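You operate a simulated robot arm through the tools that you are given. There is no shell and no other tool. Be economical: measure what you need, move in short steps, check, and stop when the job is done.

You are at the controls of a simulated two-armed robot. One attempt, no reset.

TASK
Pick up the tall plaster mould from the middle part of the checking bench with one hand, pass it to the other hand and put it on the top of the drip rack. Set down upright: tall plaster mould.

It is judged by the outcome, as a careful person would: the job done as asked, and still so three seconds after it is handed in. It fails if anything else is knocked over, pushed out of place, dropped, spilled or broken.

THE ROBOT
Two 7-joint arms with two-finger parallel grippers on one trunk, on a base that drives. Base frame: it is fixed to the floor where the robot stands at the start and does not move with it; the origin is under the middle of the robot, x ahead of it, y to its left, z up; the surface under the hand at the start is at about z = 0.86. Readings come in m, degrees, newtons and seconds.
The left shoulder is at the start at [0.05, 0.187, 1.085], the right one opposite. With the tool pointing down near the work surface each hand reaches from about 0.1 to 0.66 m from the robot's upright axis, wherever it stands, measured 20 degrees to its own side. Places, roughly: top of the drip rack (22x22 cm) [0.76, 3.96, 0.88]. Payload 3.43 kg a hand.
Tool frame (each hand has its own): the origin (TCP) lies between the finger pads and is the grasp point; the fingertips stand 0.03 m ahead of it; z points along the fingers, y is the line along which they close. Largest opening 0.094 m; finger width 0.028, thickness 0.01; the body of the gripper, 0.05 by 0.096 m, starts 0.055 m behind the TCP.
Orientation is that of the tool frame in the base frame, as a unit quaternion [x, y, z, w]. With the fingers straight down and closing along the base's y, the tool's x points along the base's -x, its y along +y and its z along -z.

THE INTERFACE
- The arms move only by the tool jog_arm. It takes "left_deltas", "right_deltas" or both (then of equal length, played together; a hand with none holds still); each is a list of rows, each a list of 7 numbers: the shift along the base's x, y, z in m, then the turn, a rotation vector about the base's x, y, z in degrees, then the closure, from 0 (fully open) to 1 (shut). In form: [[x, y, z, ax, ay, az, claw], ...]. A call has 1 to 20 rows; each row is the pose to reach, as a shift and turn from the pose commanded when the call began. A row lasts 0.2 s, in which the tool goes at most 0.05 m and 8.6 degrees; a call with a longer step from one row to the next is refused whole, and so is a gripper value outside its range. A pose out of reach is approached as far as the arm can. The call stops where the force on the tool passes 40 N (or 10 N more than at its start, if that is more) or the arm is blocked; 0.2 s more then pass. Each finger travels about 0.153 m/s and halts on what it meets, pressing with about 32 N; the grip force reading is that of the motor and also rises with nothing between the fingers. The clock runs only during rows and for 0.2 s after the last one: add rows that repeat a pose to give the fingers time. It gives the time, the measured TCP pose, the force on the tool (base axes), the opening and the grip force at its end, in the units of the frame above (readings bear some noise), with the torque about the TCP (base axes, N m) and any sound that the robot's microphone picked up.
- Cameras (640 x 400 px; columns grow to the right, rows downward): "scene" is now at [0.151, -0.0202, 1.2664]; the picture's right is [-0.22, -0.98, 0.00], its down [-0.37, 0.08, -0.92] and it looks along [0.90, -0.20, -0.38] (base axes); focal length 258 px, centre (320, 200). "left" rides on the left gripper at [0.076, -0.014, -0.102] in its tool frame; the picture's right is [0.18, 0.98, 0.00], its down [-0.75, 0.14, -0.64] and it looks along [-0.63, 0.12, 0.77] (tool axes); focal length 243 px, centre (320, 200). "right" rides on the right gripper at [0.076, 0.014, -0.102] in its tool frame; the picture's right is [-0.18, 0.98, 0.00], its down [-0.75, -0.14, -0.64] and it looks along [-0.63, -0.12, 0.77] (tool axes); focal length 243 px, centre (320, 200). There is no depth. A picture from a camera that has moved, and an enlarged one, comes with that camera's place and axes in the base frame and with its lens.
- capture(camera): a new picture of that camera. The clock stands still meanwhile.
- slide_trunk(by): slides the trunk up (or, below 0, down) by that many m; the arms and the scene camera ride with it, the base frame stays. It gives what a move gives, with no picture.
- base_move(legs): drives the robot by 1 to 6 legs, each [ahead, left, turn to the left] in m, m and degrees, along the robot's own axes; the way and the turn of a leg run together, so that a leg with both is an arc; at most 1.5 m and 180 degrees a leg. The arms and the cameras ride along, it lands a little off, and it stops where it bumps. It gives what a move gives.
- pan_tilt(pan, tilt): turns the head with the scene camera to pan (to the left, within 80 degrees either way) and tilt (down, from -29 to 69), counted from straight ahead of the robot. It gives what a move gives.
- zoom(camera, box): a new picture of the part [left, top, right, bottom] of that camera's present view, enlarged. The clock stands still meanwhile.
- close_job(): hands the job in; it is judged then, once.

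Go step by step. Nothing tells you exact positions but the pictures and the camera data: compare them with the known pose of the tool, close in by small moves and look again before you grip or let go. The budget is 120 turns and 108 pictures, counting those below and the enlarged ones. Unless the task says otherwise, let go and move clear before handing in, and close with one line.

The tools are called after "Request:" as name(argument=value, ...) on one line, values as JSON. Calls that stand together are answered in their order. jog_arm: Moves the arms, as the interface text tells. Its arguments: {"type":"object","properties":{"left_deltas":{"type":"array"},"right_deltas":{"type":"array"}},"required":[]} The other tools are called the same way: slide_trunk (by) slides the trunk up or down; base_move (legs) drives the base; pan_tilt (pan, tilt) turns the head that bears the scene camera; capture (camera) takes a picture; zoom (camera, box) takes an enlarged picture of a part of a camera's view; close_job () hands the job in.

At the start:

```text
t: 0.0
left_position: [0.3976, 0.0624, 1.1561]
left_tool_rot: [-0.001, 1.0, -0.001, -0.001]
left_ft_force: [-0.4, -0.4, 0.7]
left_wrist_torque: [-0.02, 0.0, 0.02]
left_width: 0.094
left_grasp_force: 0.0
right_position: [0.3737, -0.2773, 1.1153]
right_tool_rot: [-0.001, 1.0, 0.0, 0.0]
right_ft_force: [0.4, -0.8, -0.1]
right_wrist_torque: [0.0, -0.03, -0.05]
right_width: 0.0941
right_grasp_force: 0.1
trunk travel left (down, up): [-0.3, 0.132]
robot x, y, heading: [-0.0047, 0.0012, 0.0]
head pan, tilt: [-12.5, 22.4]
```

scene: 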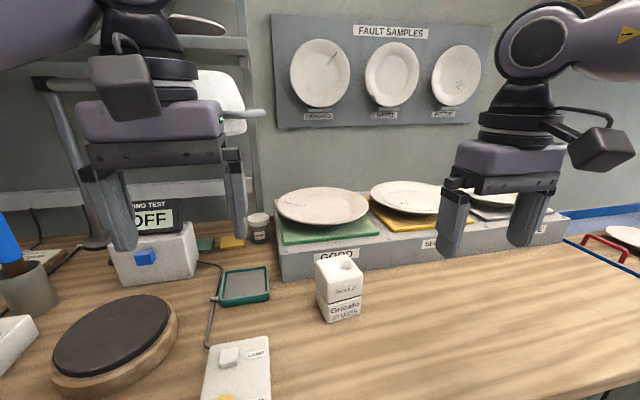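
right: 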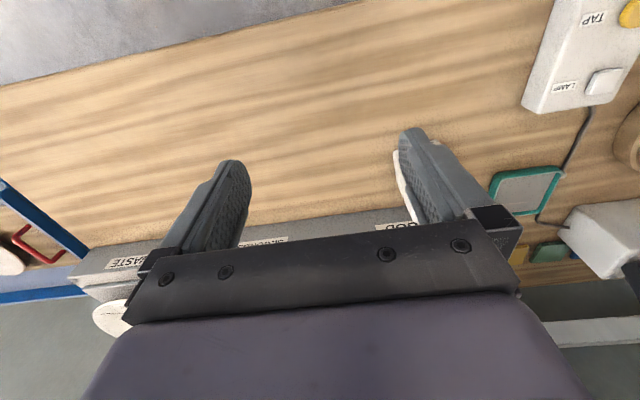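
left: 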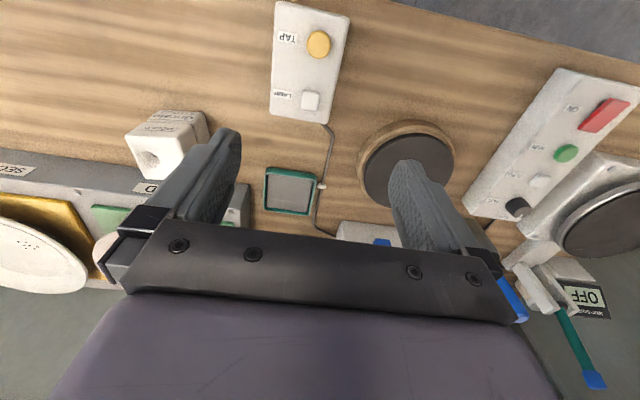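

I see a white block-like mould in the middle of the bench, to the right of the left hand. I'll zoom in on it and look around towards the rest of the bench and the drip rack.

Request:
zoom(camera="scene", box=[260, 220, 420, 340])

Request:
pan_tilt(pan=60, tilt=15)

Request:
capture(camera="scene")

```text
3.33 times, centred on (340, 280) of scene
camera zoom: at [0.151, -0.0202, 1.2664], right [-0.22, -0.98, 0.0], down [-0.37, 0.08, -0.92], along [0.9, -0.2, -0.38], focal length 861 px, centre (253, -67)
```

zoom: 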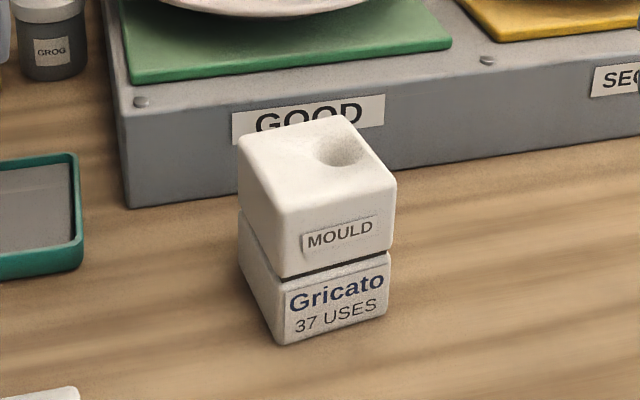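

```text
t: 1.4
left_position: [0.3986, 0.0618, 1.1566]
left_tool_rot: [0.0, 1.0, 0.0, 0.0]
left_ft_force: [-0.6, 0.6, -0.2]
left_wrist_torque: [0.0, 0.02, -0.02]
left_width: 0.094
left_grasp_force: 0.0
right_position: [0.3744, -0.2771, 1.1159]
right_tool_rot: [0.0, 1.0, 0.0, 0.0]
right_ft_force: [-0.5, 0.9, 0.1]
right_wrist_torque: [0.04, 0.01, 0.03]
right_width: 0.0939
right_grasp_force: 0.1
trunk travel left (down, up): [-0.3, 0.132]
robot x, y, heading: [-0.004, -0.0012, -0.1]
head pan, tilt: [60.0, 15.0]
```

```text
103 pictures are left
camera scene: at [0.1073, 0.0807, 1.2784], right [0.87, -0.5, 0.0], down [-0.13, -0.22, -0.97], along [0.48, 0.84, -0.26], focal length 258 px, centre (320, 200)
```

scene: 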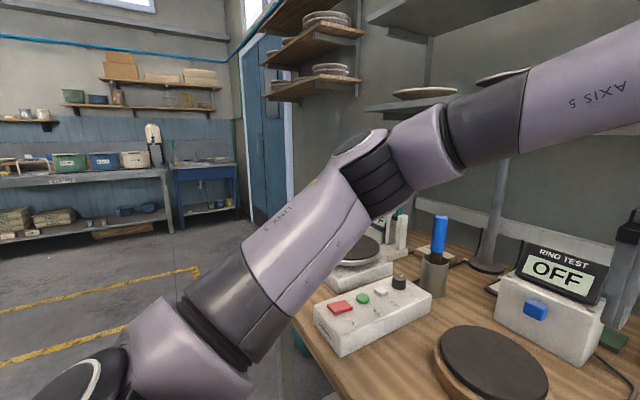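

The mould looks like two blocks stacked with a dark seam. The drip rack should be at the far blue bench near pixel (210,165). I'll zoom there and then look at the mould more closely with another angle.

Request:
zoom(camera="scene", box=[130, 110, 290, 250])

Request:
zoom(camera="left", box=[90, 80, 250, 200])

Request:
pan_tilt(pan=-12, tilt=30)

```text
2.86 times, centred on (210, 180) of scene
camera zoom: at [0.1073, 0.0807, 1.2784], right [0.87, -0.5, 0.0], down [-0.13, -0.22, -0.97], along [0.48, 0.84, -0.26], focal length 738 px, centre (634, 257)
```

zoom: 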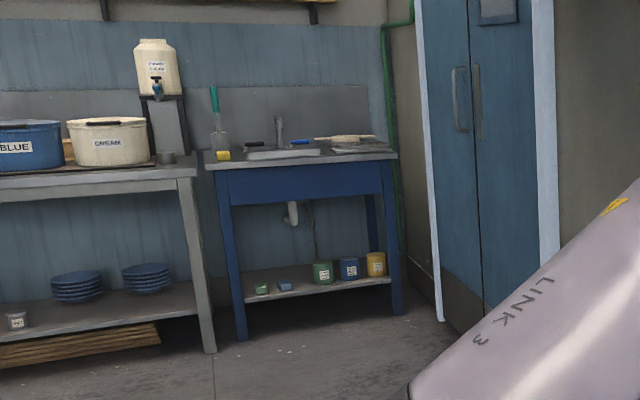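

```text
3.33 times, centred on (170, 140) of left
camera zoom: at [0.3221, 0.048, 1.2598], right [-0.19, 0.98, 0.0], down [0.75, 0.14, 0.64], along [0.63, 0.12, -0.77], focal length 809 px, centre (820, 400)
```

zoom: 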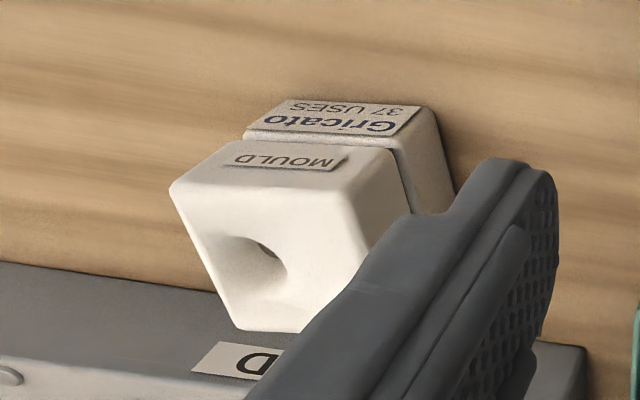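

```text
t: 2.9
left_position: [0.3986, 0.0621, 1.1578]
left_tool_rot: [-0.001, 1.0, 0.0, 0.0]
left_ft_force: [0.0, 0.6, 1.2]
left_wrist_torque: [-0.03, -0.02, 0.0]
left_width: 0.094
left_grasp_force: 0.0
right_position: [0.3748, -0.2767, 1.116]
right_tool_rot: [-0.001, 1.0, 0.0, 0.001]
right_ft_force: [-0.1, 0.4, 0.3]
right_wrist_torque: [-0.02, 0.0, 0.0]
right_width: 0.0939
right_grasp_force: 0.1
trunk travel left (down, up): [-0.3, 0.132]
robot x, y, heading: [-0.0021, -0.0008, -0.2]
head pan, tilt: [-12.0, 30.0]
```

The mould seems to stand at about (0.54, -0.145), 7 x 6 x 9.5 cm, turned about 8° left, with a seam near half height. The plan is that the right hand takes it from above, and the left hand takes it in the air from the side. First I check its position with a picture from the new head angle.

Request:
zoom(camera="scene", box=[220, 120, 460, 270])

Request:
jog_arm(right_deltas=[[0.03, 0.02, 0, 0, 0, 2, 0], [0.06, 0.05, 0, 0, 0, 4, 0], [0.09, 0.08, 0, 0, 0, 6, 0], [0.1, 0.1, 0, 0, 0, 8, 0], [0.1, 0.12, 0, 0, 0, 8.5, 0], [0.1, 0.132, 0, 0, 0, 8.5, 0]], left_deltas=[[0, 0.03, 0, 0, 0, 0, 0], [0, 0.06, 0, 0, 0, 0, 0], [0, 0.09, 0, 0, 0, 0, 0], [0, 0.12, 0, 0, 0, 0, 0], [0, 0.15, 0, 0, 0, 0, 0], [0, 0.17, 0, 0, 0, 0, 0]])

Request:
capture(camera="right")

Request:
capture(camera="scene")

```text
2.67 times, centred on (340, 195) of scene
camera zoom: at [0.149, -0.0189, 1.2542], right [-0.21, -0.98, 0.0], down [-0.49, 0.1, -0.87], along [0.85, -0.18, -0.5], focal length 689 px, centre (267, 213)
```

zoom: 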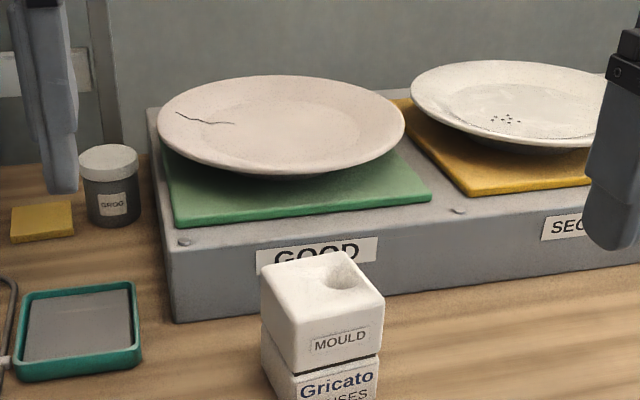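

```text
t: 4.3
left_position: [0.397, 0.2319, 1.1568]
left_tool_rot: [0.0, 1.0, 0.0, 0.001]
left_ft_force: [-0.7, -0.8, -0.5]
left_wrist_torque: [0.04, 0.02, -0.03]
left_width: 0.0941
left_grasp_force: 0.0
right_position: [0.4424, -0.1936, 1.1255]
right_tool_rot: [-0.075, 0.997, 0.0, 0.001]
right_ft_force: [0.1, -0.3, 0.0]
right_wrist_torque: [-0.01, 0.0, 0.0]
right_width: 0.0939
right_grasp_force: 0.0
right hand out of reach, approached as far as the arm can: row 4, 5, 6
trunk travel left (down, up): [-0.3, 0.132]
robot x, y, heading: [0.0035, -0.0013, 0.0]
head pan, tilt: [-12.0, 30.0]
```

```text
99 pictures are left
camera right: at [0.3644, -0.1906, 1.2292], right [0.04, 1.0, 0.0], down [0.77, -0.03, 0.64], along [0.64, -0.02, -0.77], focal length 243 px, centre (320, 200)
```

right: 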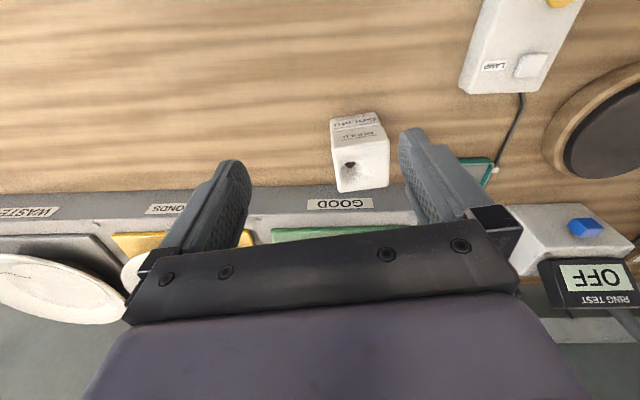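

```text
98 pictures are left
camera scene: at [0.1478, -0.0186, 1.2544], right [-0.21, -0.98, 0.0], down [-0.49, 0.1, -0.87], along [0.85, -0.18, -0.5], focal length 258 px, centre (320, 200)
```

scene: 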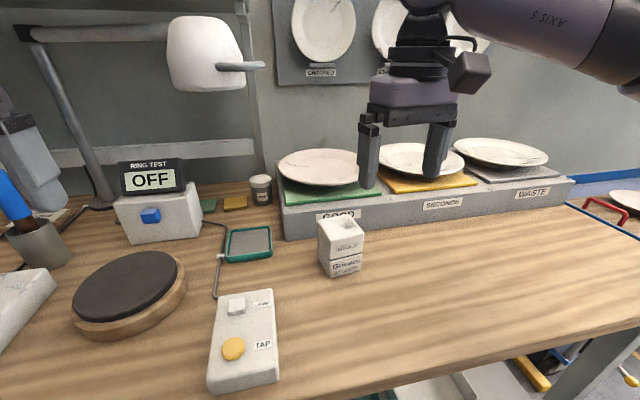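

The mould's centre comes out at (0.535, -0.143) from two views, with its top near z 0.955. The right hand was too high to reach there, so I lower it to 1.03 and move over the mould.

Request:
jog_arm(right_deltas=[[0, 0, -0.04, 0, 0, 0, 0], [0, 0, -0.08, 0, 0, 0, 0], [0.03, 0.01, -0.095, 0, 0, 0, 0], [0.06, 0.03, -0.095, 0, 0, 0, 0], [0.093, 0.05, -0.095, 0, 0, 0, 0], [0.093, 0.05, -0.095, 0, 0, 0, 0]])

Request:
capture(camera="right")

Request:
capture(camera="scene")

```text
t: 5.7
left_position: [0.3971, 0.2325, 1.1544]
left_tool_rot: [-0.001, 1.0, 0.0, 0.0]
left_ft_force: [-0.1, 0.5, 0.2]
left_wrist_torque: [0.03, 0.0, 0.04]
left_width: 0.0938
left_grasp_force: 0.0
right_position: [0.4862, -0.1893, 1.0253]
right_tool_rot: [-0.075, 0.997, 0.0, 0.001]
right_ft_force: [0.2, 0.3, -0.3]
right_wrist_torque: [-0.03, 0.0, 0.0]
right_width: 0.0939
right_grasp_force: 0.1
right hand out of reach, approached as far as the arm can: row 4, 5, 6
trunk travel left (down, up): [-0.3, 0.132]
robot x, y, heading: [0.0005, 0.0003, 0.0]
head pan, tilt: [-12.0, 30.0]
```

```text
97 pictures are left
camera right: at [0.4077, -0.1848, 1.1291], right [0.04, 1.0, 0.0], down [0.77, -0.03, 0.64], along [0.64, -0.02, -0.77], focal length 243 px, centre (320, 200)
```

right: 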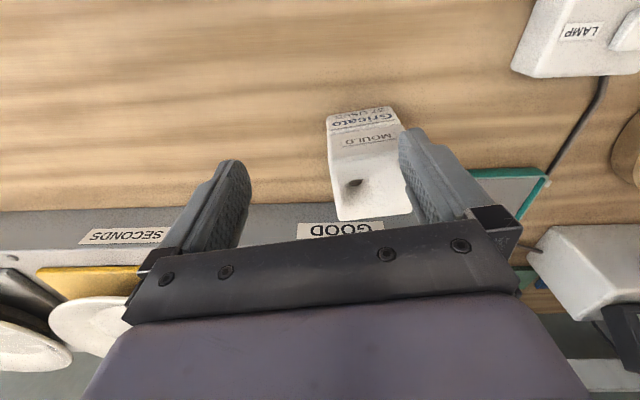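

```text
96 pictures are left
camera scene: at [0.1489, -0.019, 1.2542], right [-0.21, -0.98, 0.0], down [-0.49, 0.1, -0.87], along [0.85, -0.18, -0.5], focal length 258 px, centre (320, 200)
```

scene: 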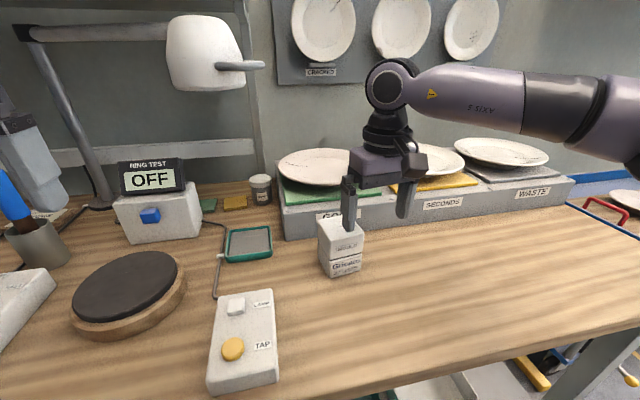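

The right hand is about 5 cm short at this height. I raise the trunk to get the shoulder level with the wrist.

Request:
slide_trunk(by=0.1)

Request:
jog_arm(right_deltas=[[0, 0, -0.04, 0, 0, 0, 0], [0, 0, -0.08, 0, 0, 0, 0], [0.02, 0.02, -0.095, 0, 0, 0, 0], [0.04, 0.04, -0.095, 0, 0, 0, 0], [0.049, 0.0465, -0.095, 0, 0, 0, 0], [0.049, 0.0465, -0.095, 0, 0, 0, 0]])

Request:
capture(camera="right")

Request:
capture(camera="scene")

```text
t: 7.0
left_position: [0.3989, 0.2328, 1.2552]
left_tool_rot: [-0.001, 1.0, 0.0, 0.0]
left_ft_force: [0.4, 0.2, 0.7]
left_wrist_torque: [-0.01, 0.0, 0.01]
left_width: 0.0938
left_grasp_force: 0.1
right_position: [0.4859, -0.1883, 1.1254]
right_tool_rot: [-0.075, 0.997, 0.0, 0.0]
right_ft_force: [0.9, -0.2, -0.3]
right_wrist_torque: [-0.04, 0.0, 0.04]
right_width: 0.0941
right_grasp_force: 0.0
trunk travel left (down, up): [-0.4, 0.032]
robot x, y, heading: [-0.0011, 0.0003, -0.1]
head pan, tilt: [-12.0, 30.0]
```

```text
t: 8.4
left_position: [0.3981, 0.2317, 1.2555]
left_tool_rot: [-0.001, 1.0, -0.001, 0.0]
left_ft_force: [-0.8, 1.7, 0.2]
left_wrist_torque: [0.04, -0.01, -0.01]
left_width: 0.0941
left_grasp_force: 0.0
right_position: [0.4848, -0.1903, 1.0373]
right_tool_rot: [-0.073, 0.997, 0.001, 0.001]
right_ft_force: [-0.3, -0.6, 0.1]
right_wrist_torque: [-0.02, -0.02, -0.04]
right_width: 0.0939
right_grasp_force: 0.1
right hand out of reach, approached as far as the arm can: row 3, 4, 5, 6
trunk travel left (down, up): [-0.4, 0.032]
robot x, y, heading: [-0.0034, -0.0005, -0.0]
head pan, tilt: [-12.0, 30.0]
```

```text
95 pictures are left
camera right: at [0.4062, -0.188, 1.1407], right [0.04, 1.0, 0.0], down [0.77, -0.03, 0.64], along [0.64, -0.02, -0.77], focal length 243 px, centre (320, 200)
```

right: 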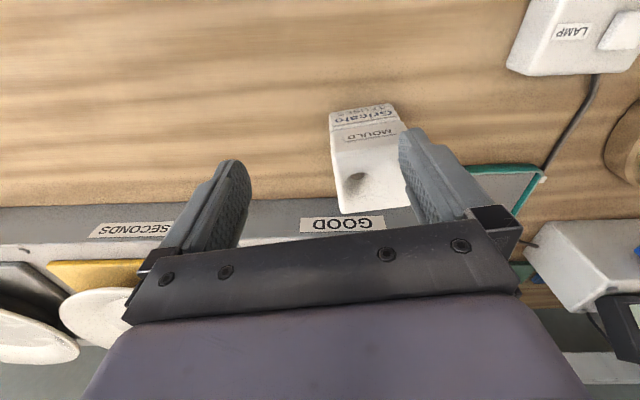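

```text
94 pictures are left
camera scene: at [0.149, -0.019, 1.3542], right [-0.21, -0.98, 0.0], down [-0.49, 0.1, -0.87], along [0.85, -0.18, -0.5], focal length 258 px, centre (320, 200)
```

scene: 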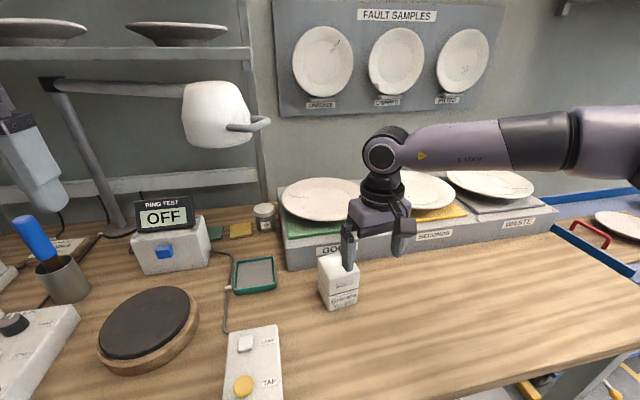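

The limit looks like a joint limit rather than distance. I test what moves are possible: straight ahead in x, alone.

Request:
jog_arm(right_deltas=[[0.015, 0, 0, 0, 0, 0, 0], [0.03, 0, 0, 0, 0, 0, 0], [0.05, 0, 0, 0, 0, 0, 0], [0.05, 0, 0, 0, 0, 0, 0]])

Request:
jog_arm(right_deltas=[[0, 0.015, 0, 0, 0, 0, 0], [0, 0.03, 0, 0, 0, 0, 0], [0, 0.046, 0, 0, 0, 0, 0], [0, 0.046, 0, 0, 0, 0, 0]])

```text
t: 9.4
left_position: [0.398, 0.2325, 1.2551]
left_tool_rot: [0.0, 1.0, -0.001, 0.0]
left_ft_force: [0.0, 0.1, -0.4]
left_wrist_torque: [0.01, 0.01, 0.06]
left_width: 0.0941
left_grasp_force: 0.0
right_position: [0.506, -0.2131, 1.0421]
right_tool_rot: [-0.074, 0.997, 0.0, 0.001]
right_ft_force: [-0.5, 0.5, 0.3]
right_wrist_torque: [-0.03, -0.01, 0.0]
right_width: 0.094
right_grasp_force: 0.1
right hand out of reach, approached as far as the arm can: row 1, 2, 3, 4
trunk travel left (down, up): [-0.4, 0.032]
robot x, y, heading: [-0.0016, 0.0004, 0.2]
head pan, tilt: [-12.0, 30.0]
```

```text
t: 10.4
left_position: [0.399, 0.2315, 1.255]
left_tool_rot: [-0.001, 1.0, 0.0, -0.001]
left_ft_force: [1.1, -0.2, -0.6]
left_wrist_torque: [-0.01, -0.03, -0.02]
left_width: 0.0937
left_grasp_force: 0.0
right_position: [0.486, -0.1912, 1.047]
right_tool_rot: [-0.074, 0.997, 0.001, 0.0]
right_ft_force: [-0.2, -0.2, 0.0]
right_wrist_torque: [0.0, 0.0, 0.0]
right_width: 0.094
right_grasp_force: 0.1
right hand out of reach, approached as far as the arm can: row 1, 2, 3, 4
trunk travel left (down, up): [-0.4, 0.032]
robot x, y, heading: [0.0029, -0.0027, -0.1]
head pan, tilt: [-12.0, 30.0]
```

The boundary runs diagonally, so the elbow of the right arm is stuck outward. If the robot turns left 20°, the mould lies more to the right side of the robot, where this arm reaches comfortably.

Request:
base_move(legs=[[0, 0, 20]])

Request:
pan_tilt(pan=-35, tilt=30)

Request:
capture(camera="scene")

```text
t: 11.9
left_position: [0.2955, 0.3534, 1.2548]
left_tool_rot: [-0.173, 0.985, -0.001, 0.0]
left_ft_force: [0.1, 0.0, -0.1]
left_wrist_torque: [-0.04, 0.04, -0.02]
left_width: 0.094
left_grasp_force: 0.0
right_position: [0.5219, -0.0156, 1.0472]
right_tool_rot: [-0.244, 0.97, 0.001, 0.001]
right_ft_force: [-0.1, -0.4, -0.1]
right_wrist_torque: [0.0, -0.02, 0.01]
right_width: 0.0938
right_grasp_force: 0.1
trunk travel left (down, up): [-0.4, 0.032]
robot x, y, heading: [0.0012, -0.0002, 20.0]
head pan, tilt: [-12.0, 30.0]
```

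```text
t: 12.8
left_position: [0.2963, 0.3517, 1.2548]
left_tool_rot: [-0.172, 0.985, 0.0, 0.0]
left_ft_force: [-0.7, -0.3, -0.2]
left_wrist_torque: [-0.04, 0.01, 0.0]
left_width: 0.0942
left_grasp_force: 0.1
right_position: [0.5218, -0.0147, 1.0473]
right_tool_rot: [-0.244, 0.97, 0.001, -0.001]
right_ft_force: [-0.5, -0.6, -0.3]
right_wrist_torque: [-0.01, 0.0, 0.0]
right_width: 0.094
right_grasp_force: 0.0
trunk travel left (down, up): [-0.4, 0.032]
robot x, y, heading: [0.0012, 0.0025, 19.5]
head pan, tilt: [-35.0, 30.0]
```

```text
93 pictures are left
camera scene: at [0.1443, -0.0041, 1.3542], right [-0.26, -0.96, 0.0], down [-0.48, 0.13, -0.87], along [0.84, -0.23, -0.5], focal length 258 px, centre (320, 200)
```

scene: 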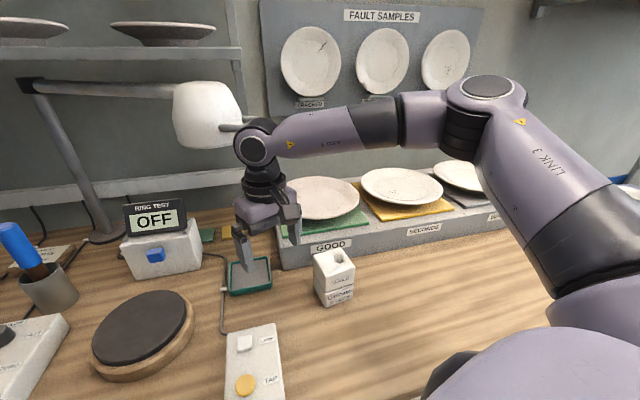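

The turn worked. I bring the right hand over the mould with the yaw to match it.

Request:
jog_arm(right_deltas=[[0.003, -0.03, 0, 0, 0, -6, 0], [0.006, -0.06, 0, 0, 0, -12, 0], [0.009, -0.09, 0, 0, 0, -18, 0], [0.013, -0.12, 0, 0, 0, -19.7, 0], [0.013, -0.128, 0, 0, 0, -19.7, 0], [0.013, -0.128, 0, 0, 0, -19.7, 0]])

Request:
capture(camera="right")

Request:
capture(camera="scene")

```text
t: 14.2
left_position: [0.2964, 0.3523, 1.2565]
left_tool_rot: [-0.173, 0.985, 0.0, 0.0]
left_ft_force: [-0.3, -0.2, 0.1]
left_wrist_torque: [0.03, 0.0, -0.03]
left_width: 0.094
left_grasp_force: 0.0
right_position: [0.5334, -0.1435, 1.0487]
right_tool_rot: [-0.074, 0.997, 0.001, 0.0]
right_ft_force: [0.4, -0.4, 0.0]
right_wrist_torque: [-0.02, 0.01, -0.01]
right_width: 0.0942
right_grasp_force: 0.0
trunk travel left (down, up): [-0.4, 0.032]
robot x, y, heading: [-0.0023, 0.0002, 19.8]
head pan, tilt: [-35.0, 30.0]
```

```text
92 pictures are left
camera right: at [0.4563, -0.1401, 1.1523], right [0.04, 1.0, 0.0], down [0.77, -0.03, 0.64], along [0.64, -0.02, -0.77], focal length 243 px, centre (320, 200)
```

right: 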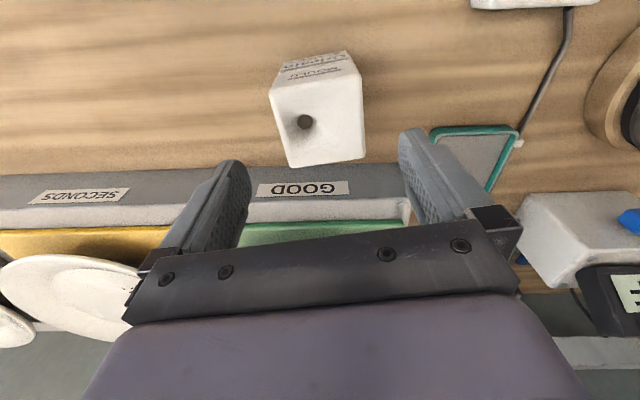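

```text
91 pictures are left
camera scene: at [0.1443, -0.0043, 1.3542], right [-0.26, -0.96, 0.0], down [-0.48, 0.13, -0.87], along [0.84, -0.23, -0.5], focal length 258 px, centre (320, 200)
```

scene: 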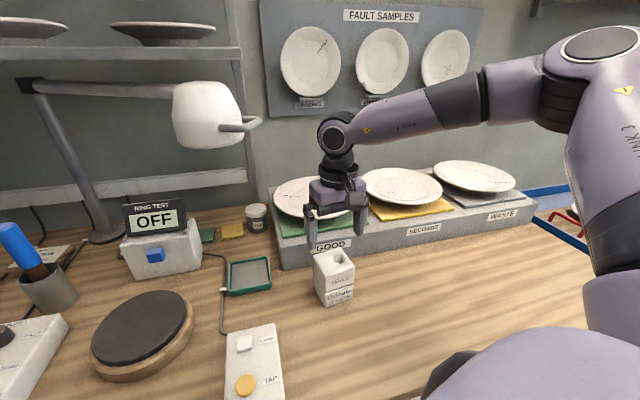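

Refined from the right-hand camera, the mould's centre is at (0.540, -0.141), about 7 x 7 cm, yaw 8°. I descend until the fingertips straddle its top and then look.

Request:
jog_arm(right_deltas=[[0.006, 0.002, 0, 0, 0, 0, 0], [0.006, 0.002, -0.03, 0, 0, 0, 0], [0.006, 0.002, -0.06, 0, 0, 0, 0], [0.006, 0.002, -0.075, 0, 0, 0, 0], [0.006, 0.002, -0.075, 0, 0, 0, 0]])

Request:
capture(camera="right")

Request:
zoom(camera="scene", box=[240, 180, 440, 320])

```text
t: 15.3
left_position: [0.2964, 0.3531, 1.256]
left_tool_rot: [-0.173, 0.985, 0.0, 0.0]
left_ft_force: [1.1, -0.2, -1.1]
left_wrist_torque: [-0.02, 0.02, 0.02]
left_width: 0.0939
left_grasp_force: 0.0
right_position: [0.5407, -0.1406, 0.9739]
right_tool_rot: [-0.074, 0.997, 0.001, 0.001]
right_ft_force: [0.1, 0.0, -0.2]
right_wrist_torque: [0.01, 0.02, 0.0]
right_width: 0.0938
right_grasp_force: 0.1
trunk travel left (down, up): [-0.4, 0.032]
robot x, y, heading: [-0.0034, 0.0045, 19.8]
head pan, tilt: [-35.0, 30.0]
```

```text
90 pictures are left
camera right: at [0.4621, -0.1375, 1.0765], right [0.04, 1.0, 0.0], down [0.76, -0.03, 0.64], along [0.64, -0.02, -0.77], focal length 243 px, centre (320, 200)
```

right: 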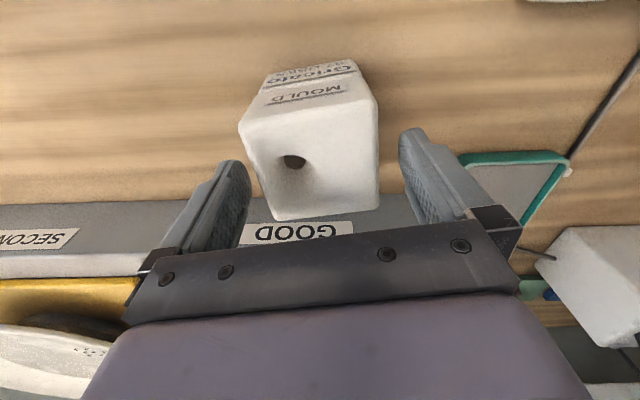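

```text
2.86 times, centred on (340, 250) of scene
camera zoom: at [0.1443, -0.0042, 1.3542], right [-0.26, -0.96, 0.0], down [-0.48, 0.13, -0.87], along [0.84, -0.23, -0.5], focal length 738 px, centre (263, 57)
```

zoom: 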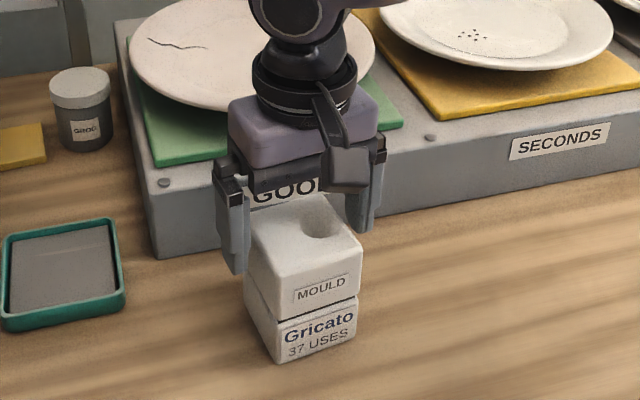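

The fingers straddle the mould with about 1 cm on each side. I go down to z 0.917, watching the force.

Request:
jog_arm(right_deltas=[[0.001, -0.001, -0.02, 0, 0, 0, 0], [0.001, -0.001, -0.04, 0, 0, 0, 0], [0.001, -0.001, -0.056, 0, 0, 0, 0], [0.001, -0.001, -0.056, 0, 0, 0, 0]])

Request:
capture(camera="right")

Request:
zoom(camera="scene", box=[240, 200, 420, 320])

```text
t: 16.4
left_position: [0.296, 0.3522, 1.2555]
left_tool_rot: [-0.174, 0.985, -0.001, 0.0]
left_ft_force: [-0.4, 0.3, -1.7]
left_wrist_torque: [0.0, -0.01, 0.01]
left_width: 0.0941
left_grasp_force: 0.1
right_position: [0.5411, -0.1414, 0.9169]
right_tool_rot: [-0.074, 0.997, 0.001, 0.001]
right_ft_force: [-0.4, 0.6, 0.4]
right_wrist_torque: [0.05, -0.06, -0.02]
right_width: 0.0941
right_grasp_force: 0.0
trunk travel left (down, up): [-0.4, 0.032]
robot x, y, heading: [0.0027, 0.0019, 20.0]
head pan, tilt: [-35.0, 30.0]
```

```text
88 pictures are left
camera right: at [0.4634, -0.1389, 1.0204], right [0.04, 1.0, 0.0], down [0.76, -0.03, 0.64], along [0.64, -0.02, -0.77], focal length 243 px, centre (320, 200)
```

right: 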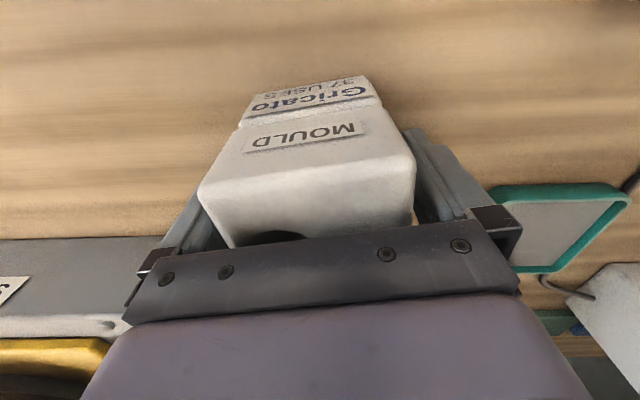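

```text
3.33 times, centred on (330, 260) of scene
camera zoom: at [0.1442, -0.0042, 1.3542], right [-0.26, -0.96, 0.0], down [-0.48, 0.13, -0.87], along [0.84, -0.23, -0.5], focal length 861 px, centre (287, 0)
```

zoom: 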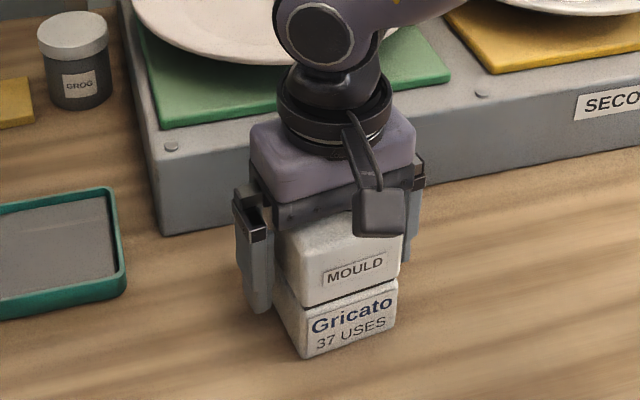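

The fingers sit well on both sides and overlap the seam. I go 8 mm lower for a better hold on the lower half and close.

Request:
jog_arm(right_deltas=[[0, 0, -0.008, 0, 0, 0, 0], [0, 0, -0.008, 0, 0, 0, 0.3], [0, 0, -0.008, 0, 0, 0, 0.6], [0, 0, -0.008, 0, 0, 0, 1], [0, 0, -0.008, 0, 0, 0, 1], [0, 0, -0.008, 0, 0, 0, 1]])

Request:
capture(camera="right")

```text
t: 17.8
left_position: [0.2964, 0.3535, 1.2559]
left_tool_rot: [-0.173, 0.985, 0.0, 0.0]
left_ft_force: [0.7, 0.0, 0.4]
left_wrist_torque: [0.0, 0.03, -0.02]
left_width: 0.0938
left_grasp_force: 0.2
right_position: [0.5392, -0.1414, 0.9079]
right_tool_rot: [-0.075, 0.997, 0.0, 0.001]
right_ft_force: [-0.7, -1.2, 0.9]
right_wrist_torque: [-0.17, 0.2, -0.08]
right_width: 0.0763
right_grasp_force: 31.6
trunk travel left (down, up): [-0.4, 0.032]
robot x, y, heading: [0.0005, 0.0005, 19.5]
head pan, tilt: [-35.0, 30.0]
```

```text
86 pictures are left
camera right: at [0.4632, -0.1389, 1.012], right [0.04, 1.0, 0.0], down [0.77, -0.03, 0.64], along [0.64, -0.02, -0.77], focal length 243 px, centre (320, 200)
```

right: 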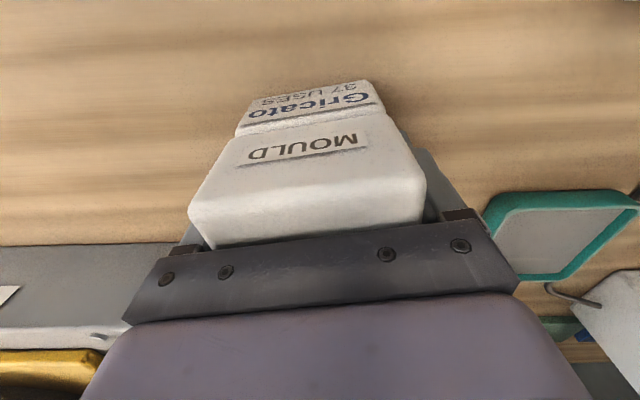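

The grip closed at 7.6 cm with 31.6 N. I lift it 4 cm slowly and check that both halves come along.

Request:
jog_arm(right_deltas=[[0, 0, 0.005, 0, 0, 0, 1], [0, 0, 0.01, 0, 0, 0, 1], [0, 0, 0.02, 0, 0, 0, 1], [0, 0, 0.03, 0, 0, 0, 1], [0, 0, 0.04, 0, 0, 0, 1], [0, 0, 0.04, 0, 0, 0, 1]])

Request:
zoom(camera="scene", box=[240, 180, 420, 320])

Request:
capture(camera="right")

```text
t: 19.1
left_position: [0.2965, 0.3527, 1.2562]
left_tool_rot: [-0.174, 0.985, 0.0, 0.0]
left_ft_force: [0.1, 0.6, 0.1]
left_wrist_torque: [-0.02, 0.01, -0.01]
left_width: 0.0939
left_grasp_force: 0.1
right_position: [0.5425, -0.1413, 0.9498]
right_tool_rot: [-0.075, 0.997, 0.001, 0.001]
right_ft_force: [-0.3, 1.2, -5.2]
right_wrist_torque: [0.02, 0.01, 0.02]
right_width: 0.0764
right_grasp_force: 32.5
trunk travel left (down, up): [-0.4, 0.032]
robot x, y, heading: [0.0028, 0.0007, 19.6]
head pan, tilt: [-35.0, 30.0]
```

```text
2.86 times, centred on (330, 250) of scene
camera zoom: at [0.1449, -0.0044, 1.3541], right [-0.26, -0.96, 0.0], down [-0.48, 0.13, -0.87], along [0.84, -0.23, -0.5], focal length 738 px, centre (291, 57)
```

zoom: 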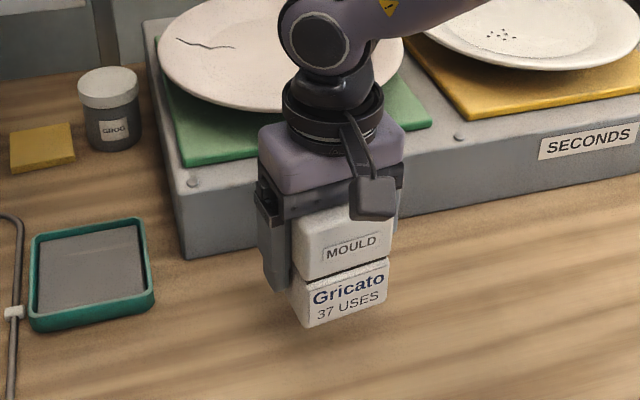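

```text
84 pictures are left
camera right: at [0.4646, -0.1389, 1.0521], right [0.04, 1.0, 0.0], down [0.77, -0.03, 0.64], along [0.64, -0.02, -0.77], focal length 243 px, centre (320, 200)
```

right: 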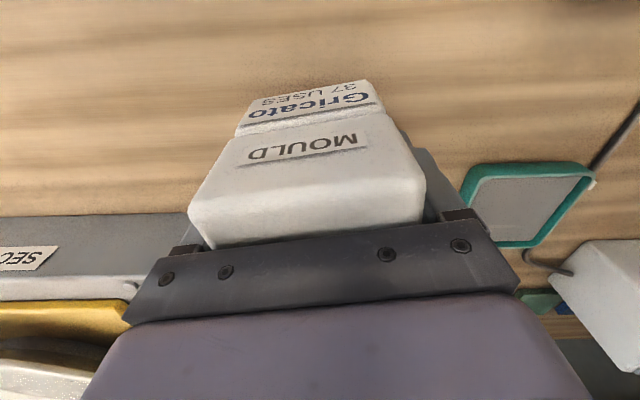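

Both halves came up together and weigh about 0.5 kg. Now I turn the left hand in place so that its fingers point to the robot's right, level, with its camera on top. It will take the mould from the side that way.

Request:
jog_arm(left_deltas=[[0, 0, 0, -5.92, 2.76, 4.62, 0], [0, 0, 0, -11.84, 5.52, 9.23, 0], [0, 0, 0, -17.76, 8.28, 13.85, 0], [0, 0, 0, -23.68, 11.04, 18.46, 0], [0, 0, 0, -29.6, 13.8, 23.08, 0], [0, 0, 0, -35.52, 16.56, 27.7, 0], [0, 0, 0, -41.44, 19.32, 32.31, 0], [0, 0, 0, -47.36, 22.08, 36.93, 0], [0, 0, 0, -53.28, 24.84, 41.54, 0], [0, 0, 0, -59.2, 27.6, 46.16, 0], [0, 0, 0, -65.12, 30.36, 50.78, 0], [0, 0, 0, -71.04, 33.12, 55.39, 0], [0, 0, 0, -76.96, 35.88, 60.01, 0], [0, 0, 0, -82.88, 38.64, 64.62, 0], [0, 0, 0, -88.8, 41.4, 69.24, 0], [0, 0, 0, -88.8, 41.4, 69.24, 0]])

```text
t: 22.6
left_position: [0.2965, 0.3518, 1.2554]
left_tool_rot: [0.579, -0.406, 0.58, 0.405]
left_ft_force: [0.0, -0.4, 0.4]
left_wrist_torque: [-0.01, -0.01, -0.05]
left_width: 0.094
left_grasp_force: 0.1
right_position: [0.5423, -0.1427, 0.9486]
right_tool_rot: [-0.075, 0.997, 0.001, 0.001]
right_ft_force: [0.9, -0.2, -5.1]
right_wrist_torque: [0.0, 0.0, -0.02]
right_width: 0.0762
right_grasp_force: 32.4
trunk travel left (down, up): [-0.4, 0.032]
robot x, y, heading: [-0.0008, -0.004, 19.7]
head pan, tilt: [-35.0, 30.0]
```

The left hand reached the wanted attitude. Now the right hand lifts the mould and brings it in front of the robot at z 1.10, yaw square with the robot.

Request:
jog_arm(right_deltas=[[0, 0, 0.03, 0, 0, 0, 1], [0, 0, 0.06, 0, 0, 0, 1], [0, 0, 0.09, 0, 0, 0, 1], [0, 0, 0.12, 0, 0, 0, 1], [-0.02, 0.025, 0.14, 0, 0, 2, 1], [-0.04, 0.05, 0.15, 0, 0, 4, 1], [-0.06, 0.075, 0.15, 0, 0, 6, 1], [-0.08, 0.1, 0.15, 0, 0, 8, 1], [-0.1, 0.125, 0.15, 0, 0, 10, 1], [-0.118, 0.147, 0.15, 0, 0, 12, 1], [-0.118, 0.147, 0.15, 0, 0, 12, 1]])

Request:
pan_tilt(pan=-10, tilt=25)

Request:
capture(camera="scene")

Request:
capture(camera="left")

```text
t: 24.9
left_position: [0.2974, 0.3532, 1.2551]
left_tool_rot: [0.579, -0.406, 0.58, 0.405]
left_ft_force: [0.1, 0.2, 0.0]
left_wrist_torque: [-0.01, 0.02, 0.0]
left_width: 0.0941
left_grasp_force: 0.1
right_position: [0.4233, 0.0061, 1.0985]
right_tool_rot: [-0.177, 0.984, 0.0, 0.001]
right_ft_force: [-0.4, 0.3, -5.5]
right_wrist_torque: [0.0, 0.0, 0.02]
right_width: 0.0762
right_grasp_force: 32.5
trunk travel left (down, up): [-0.4, 0.032]
robot x, y, heading: [-0.0023, -0.0013, 19.9]
head pan, tilt: [-35.0, 30.0]
```

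```text
t: 25.8
left_position: [0.2969, 0.3526, 1.2549]
left_tool_rot: [0.579, -0.407, 0.579, 0.405]
left_ft_force: [0.7, 1.3, -0.1]
left_wrist_torque: [0.01, 0.04, -0.01]
left_width: 0.0938
left_grasp_force: 0.1
right_position: [0.4239, 0.007, 1.0995]
right_tool_rot: [-0.177, 0.984, 0.001, 0.0]
right_ft_force: [-0.7, -0.8, -5.7]
right_wrist_torque: [-0.02, 0.03, -0.02]
right_width: 0.076
right_grasp_force: 32.4
trunk travel left (down, up): [-0.4, 0.032]
robot x, y, heading: [0.0002, 0.0019, 20.0]
head pan, tilt: [-10.0, 25.0]
```

```text
83 pictures are left
camera scene: at [0.1483, 0.0351, 1.3621], right [0.17, -0.99, 0.0], down [-0.42, -0.07, -0.91], along [0.89, 0.15, -0.42], focal length 258 px, centre (320, 200)
```

scene: 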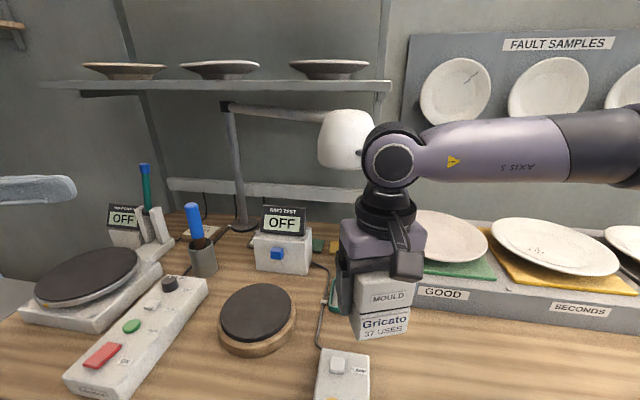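

```text
82 pictures are left
camera left: at [0.274, 0.4539, 1.3325], right [-0.92, -0.34, 0.18], down [-0.35, 0.56, -0.75], along [0.15, -0.76, -0.63], focal length 243 px, centre (320, 200)
```

left: 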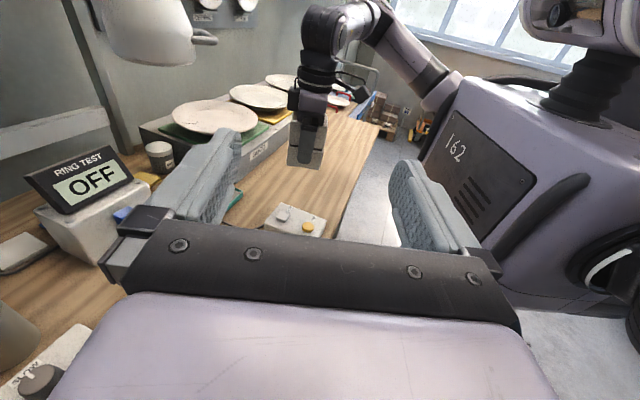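

The mould hangs straight in the right hand at about (0.4235, 0.0065, 1.10). The left hand now moves to 11 cm short of the grasp place, in line with it.

Request:
jog_arm(left_deltas=[[0, 0, -0.04, 0, 0, 0, 0], [0, 0, -0.08, 0, 0, 0, 0], [0, 0, -0.12, 0, 0, 0, 0], [0.012, -0.03, -0.15, 0, 0, 0, 0], [0.026, -0.07, -0.155, 0, 0, 0, 0], [0.041, -0.11, -0.155, 0, 0, 0, 0], [0.055, -0.15, -0.155, 0, 0, 0, 0], [0.07, -0.19, -0.155, 0, 0, 0, 0], [0.083, -0.226, -0.155, 0, 0, 0, 0], [0.083, -0.226, -0.155, 0, 0, 0, 0]])

Request:
capture(camera="left")

Request:
capture(camera="scene")

Request:
capture(camera="right")

```text
t: 28.0
left_position: [0.3787, 0.1299, 1.1011]
left_tool_rot: [0.579, -0.406, 0.58, 0.404]
left_ft_force: [-0.2, 0.1, -0.1]
left_wrist_torque: [0.02, -0.01, 0.03]
left_width: 0.0942
left_grasp_force: 0.1
right_position: [0.4232, 0.0058, 1.0999]
right_tool_rot: [-0.178, 0.984, 0.001, 0.001]
right_ft_force: [0.5, 0.1, -5.6]
right_wrist_torque: [0.01, 0.02, 0.01]
right_width: 0.0761
right_grasp_force: 32.5
trunk travel left (down, up): [-0.4, 0.032]
robot x, y, heading: [0.0014, 0.0036, 19.9]
head pan, tilt: [-10.0, 25.0]
```

```text
81 pictures are left
camera left: at [0.3565, 0.2299, 1.1783], right [-0.92, -0.34, 0.18], down [-0.35, 0.56, -0.75], along [0.15, -0.76, -0.63], focal length 243 px, centre (320, 200)
```

left: 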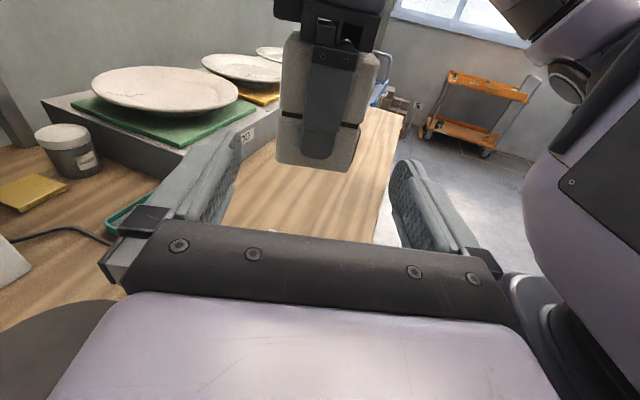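

```text
80 pictures are left
camera scene: at [0.1481, 0.0354, 1.3621], right [0.17, -0.99, 0.0], down [-0.42, -0.07, -0.91], along [0.89, 0.15, -0.42], focal length 258 px, centre (320, 200)
```

scene: 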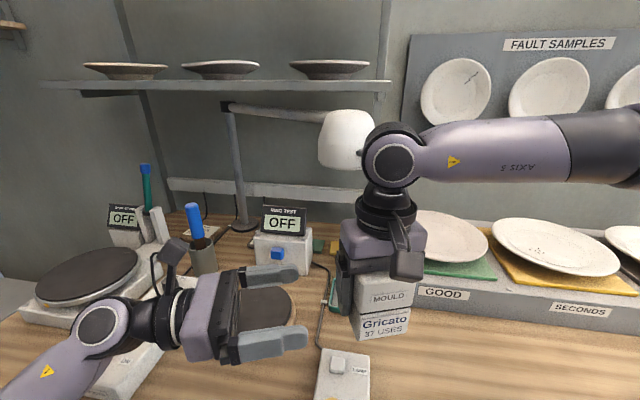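

```text
79 pictures are left
camera right: at [0.3468, -0.0065, 1.2031], right [-0.17, 0.98, 0.0], down [0.75, 0.13, 0.64], along [0.63, 0.11, -0.77], focal length 243 px, centre (320, 200)
```

right: 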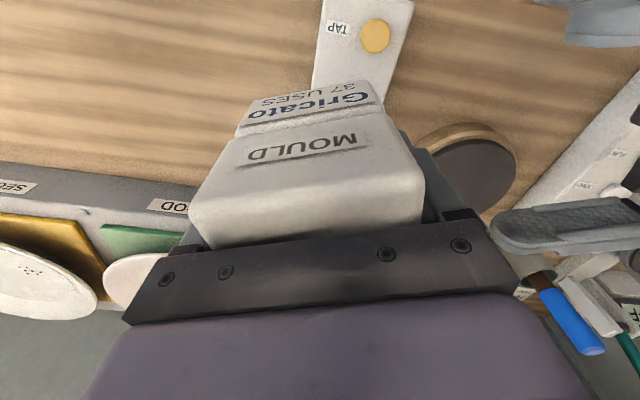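

The two hands are in line: the seam and centre appear where I computed them. I advance 7 cm and look.

Request:
jog_arm(left_deltas=[[0.0085, -0.0235, 0, 0, 0, 0, 0], [0.017, -0.047, 0, 0, 0, 0, 0], [0.024, -0.066, 0, 0, 0, 0, 0], [0.024, -0.066, 0, 0, 0, 0, 0]])

Request:
capture(camera="left")

Request:
zoom(camera="scene", box=[200, 180, 460, 380])

Request:
capture(camera="right")

```text
t: 29.0
left_position: [0.4036, 0.0597, 1.1017]
left_tool_rot: [0.579, -0.407, 0.58, 0.404]
left_ft_force: [-0.2, -0.3, -0.6]
left_wrist_torque: [0.01, 0.0, 0.01]
left_width: 0.094
left_grasp_force: 0.1
right_position: [0.4228, 0.0067, 1.1003]
right_tool_rot: [-0.178, 0.984, 0.001, 0.0]
right_ft_force: [0.1, 0.0, -5.8]
right_wrist_torque: [0.03, 0.01, 0.02]
right_width: 0.076
right_grasp_force: 31.1
trunk travel left (down, up): [-0.4, 0.032]
robot x, y, heading: [-0.0017, -0.0015, 19.8]
head pan, tilt: [-10.0, 25.0]
```

```text
78 pictures are left
camera left: at [0.3805, 0.1623, 1.1781], right [-0.92, -0.34, 0.18], down [-0.35, 0.56, -0.75], along [0.15, -0.76, -0.63], focal length 243 px, centre (320, 200)
```

left: 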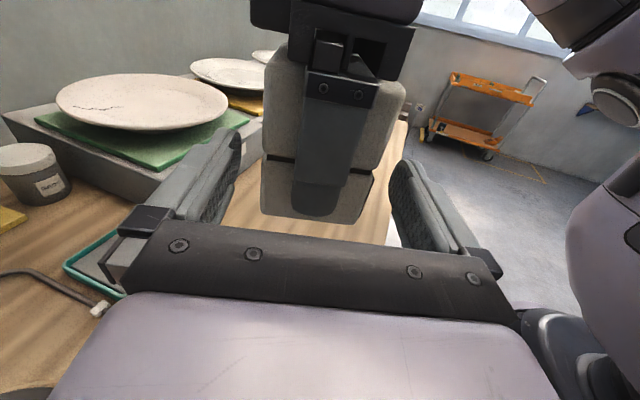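

```text
2.00 times, centred on (330, 280) of scene
camera zoom: at [0.1482, 0.0353, 1.3621], right [0.17, -0.99, 0.0], down [-0.42, -0.07, -0.91], along [0.89, 0.15, -0.42], focal length 517 px, centre (300, 40)
```

zoom: 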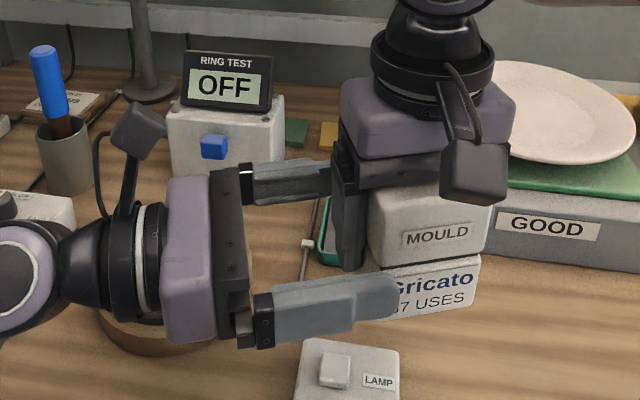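

```text
76 pictures are left
camera right: at [0.3469, -0.0066, 1.2031], right [-0.17, 0.98, 0.0], down [0.75, 0.13, 0.64], along [0.63, 0.11, -0.77], focal length 243 px, centre (320, 200)
```

right: 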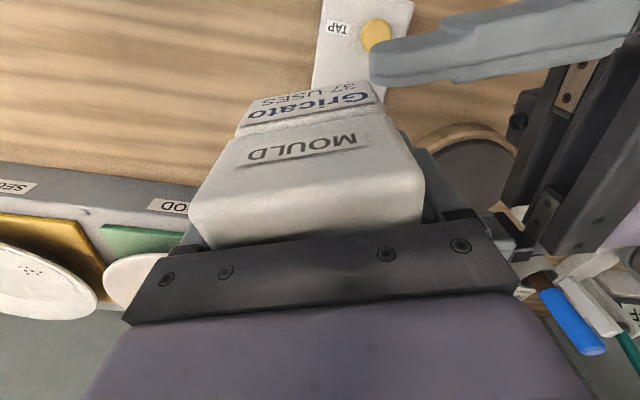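

Both fingers clear the mould evenly and the palm is free. I advance the last 4 cm.

Request:
jog_arm(left_deltas=[[0.007, -0.019, 0, 0, 0, 0, 0], [0.0135, -0.0365, 0, 0, 0, 0, 0], [0.0135, -0.0365, 0, 0, 0, 0, 0]])

Request:
capture(camera="left")

Request:
zoom(camera="scene", box=[200, 180, 460, 380])

Request:
capture(camera="right")

```text
t: 29.8
left_position: [0.4181, 0.0246, 1.101]
left_tool_rot: [0.578, -0.407, 0.579, 0.405]
left_ft_force: [0.1, 0.4, -0.4]
left_wrist_torque: [-0.02, -0.02, 0.01]
left_width: 0.094
left_grasp_force: 0.1
right_position: [0.4232, 0.0065, 1.0996]
right_tool_rot: [-0.178, 0.984, 0.001, 0.001]
right_ft_force: [0.7, 0.4, -5.5]
right_wrist_torque: [0.0, 0.0, 0.03]
right_width: 0.0765
right_grasp_force: 31.9
trunk travel left (down, up): [-0.4, 0.032]
robot x, y, heading: [0.0007, 0.003, 19.8]
head pan, tilt: [-10.0, 25.0]
```

```text
75 pictures are left
camera left: at [0.3955, 0.1261, 1.1781], right [-0.92, -0.34, 0.18], down [-0.35, 0.56, -0.75], along [0.15, -0.76, -0.63], focal length 243 px, centre (320, 200)
```

left: 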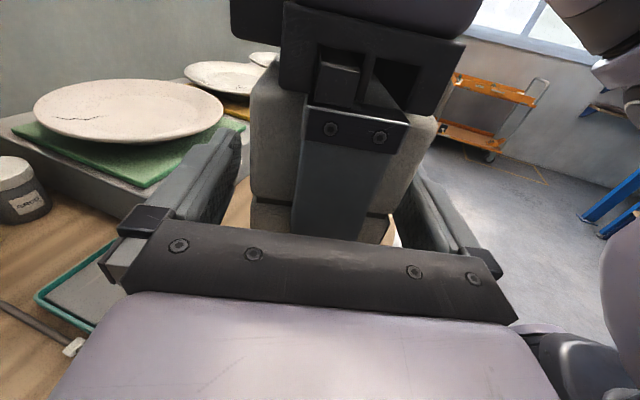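

```text
2.00 times, centred on (330, 280) of scene
camera zoom: at [0.1482, 0.0353, 1.3621], right [0.17, -0.99, 0.0], down [-0.42, -0.07, -0.91], along [0.89, 0.15, -0.42], focal length 517 px, centre (300, 40)
```

zoom: 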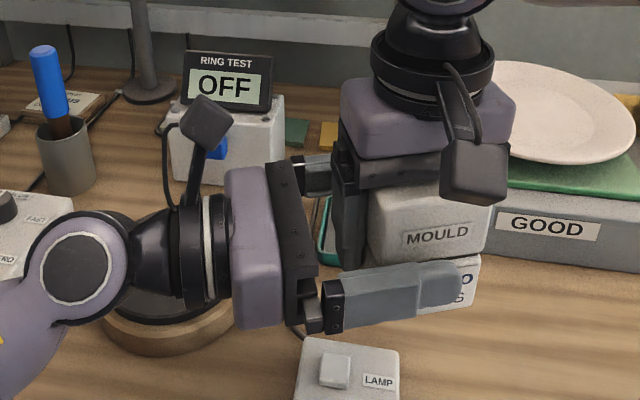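

```text
73 pictures are left
camera right: at [0.3469, -0.0066, 1.2031], right [-0.17, 0.98, 0.0], down [0.75, 0.13, 0.64], along [0.63, 0.11, -0.77], focal length 243 px, centre (320, 200)
```

right: 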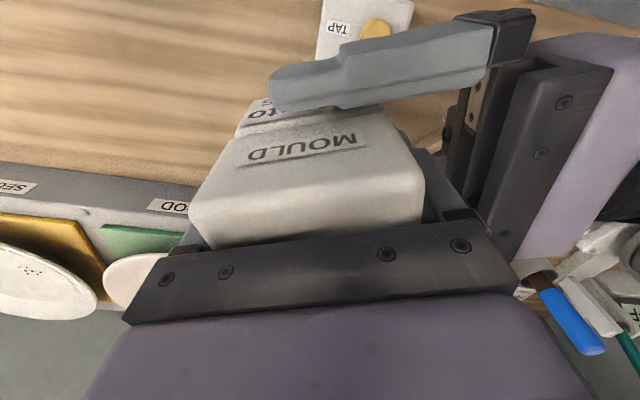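

The left fingers are in place around the seam. I close the left hand gradually while the right keeps holding.

Request:
jog_arm(left_deltas=[[0, 0, 0, 0, 0, 0, 0.1], [0, 0, 0, 0, 0, 0, 0.2], [0, 0, 0, 0, 0, 0, 0.25], [0, 0, 0, 0, 0, 0, 0.3], [0, 0, 0, 0, 0, 0, 0.6], [0, 0, 0, 0, 0, 0, 1], [0, 0, 0, 0, 0, 0, 1], [0, 0, 0, 0, 0, 0, 1]])

Request:
zoom(camera="scene", box=[200, 180, 460, 380])

```text
t: 31.6
left_position: [0.4174, 0.0241, 1.1006]
left_tool_rot: [0.578, -0.408, 0.579, 0.405]
left_ft_force: [-18.1, -5.9, 1.4]
left_wrist_torque: [0.1, -0.06, 0.16]
left_width: 0.0764
left_grasp_force: 32.2
right_position: [0.4245, 0.0062, 1.1002]
right_tool_rot: [-0.178, 0.984, 0.002, 0.002]
right_ft_force: [17.8, 6.2, -7.2]
right_wrist_torque: [-0.09, 0.09, -0.53]
right_width: 0.0762
right_grasp_force: 31.6
trunk travel left (down, up): [-0.4, 0.032]
robot x, y, heading: [0.0023, 0.0008, 19.8]
head pan, tilt: [-10.0, 25.0]
```

```text
2.00 times, centred on (330, 280) of scene
camera zoom: at [0.1483, 0.0352, 1.3621], right [0.17, -0.99, 0.0], down [-0.42, -0.07, -0.91], along [0.89, 0.15, -0.42], focal length 517 px, centre (300, 40)
```

zoom: 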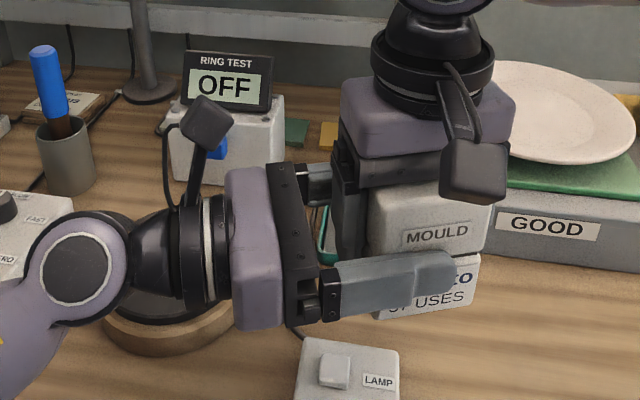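

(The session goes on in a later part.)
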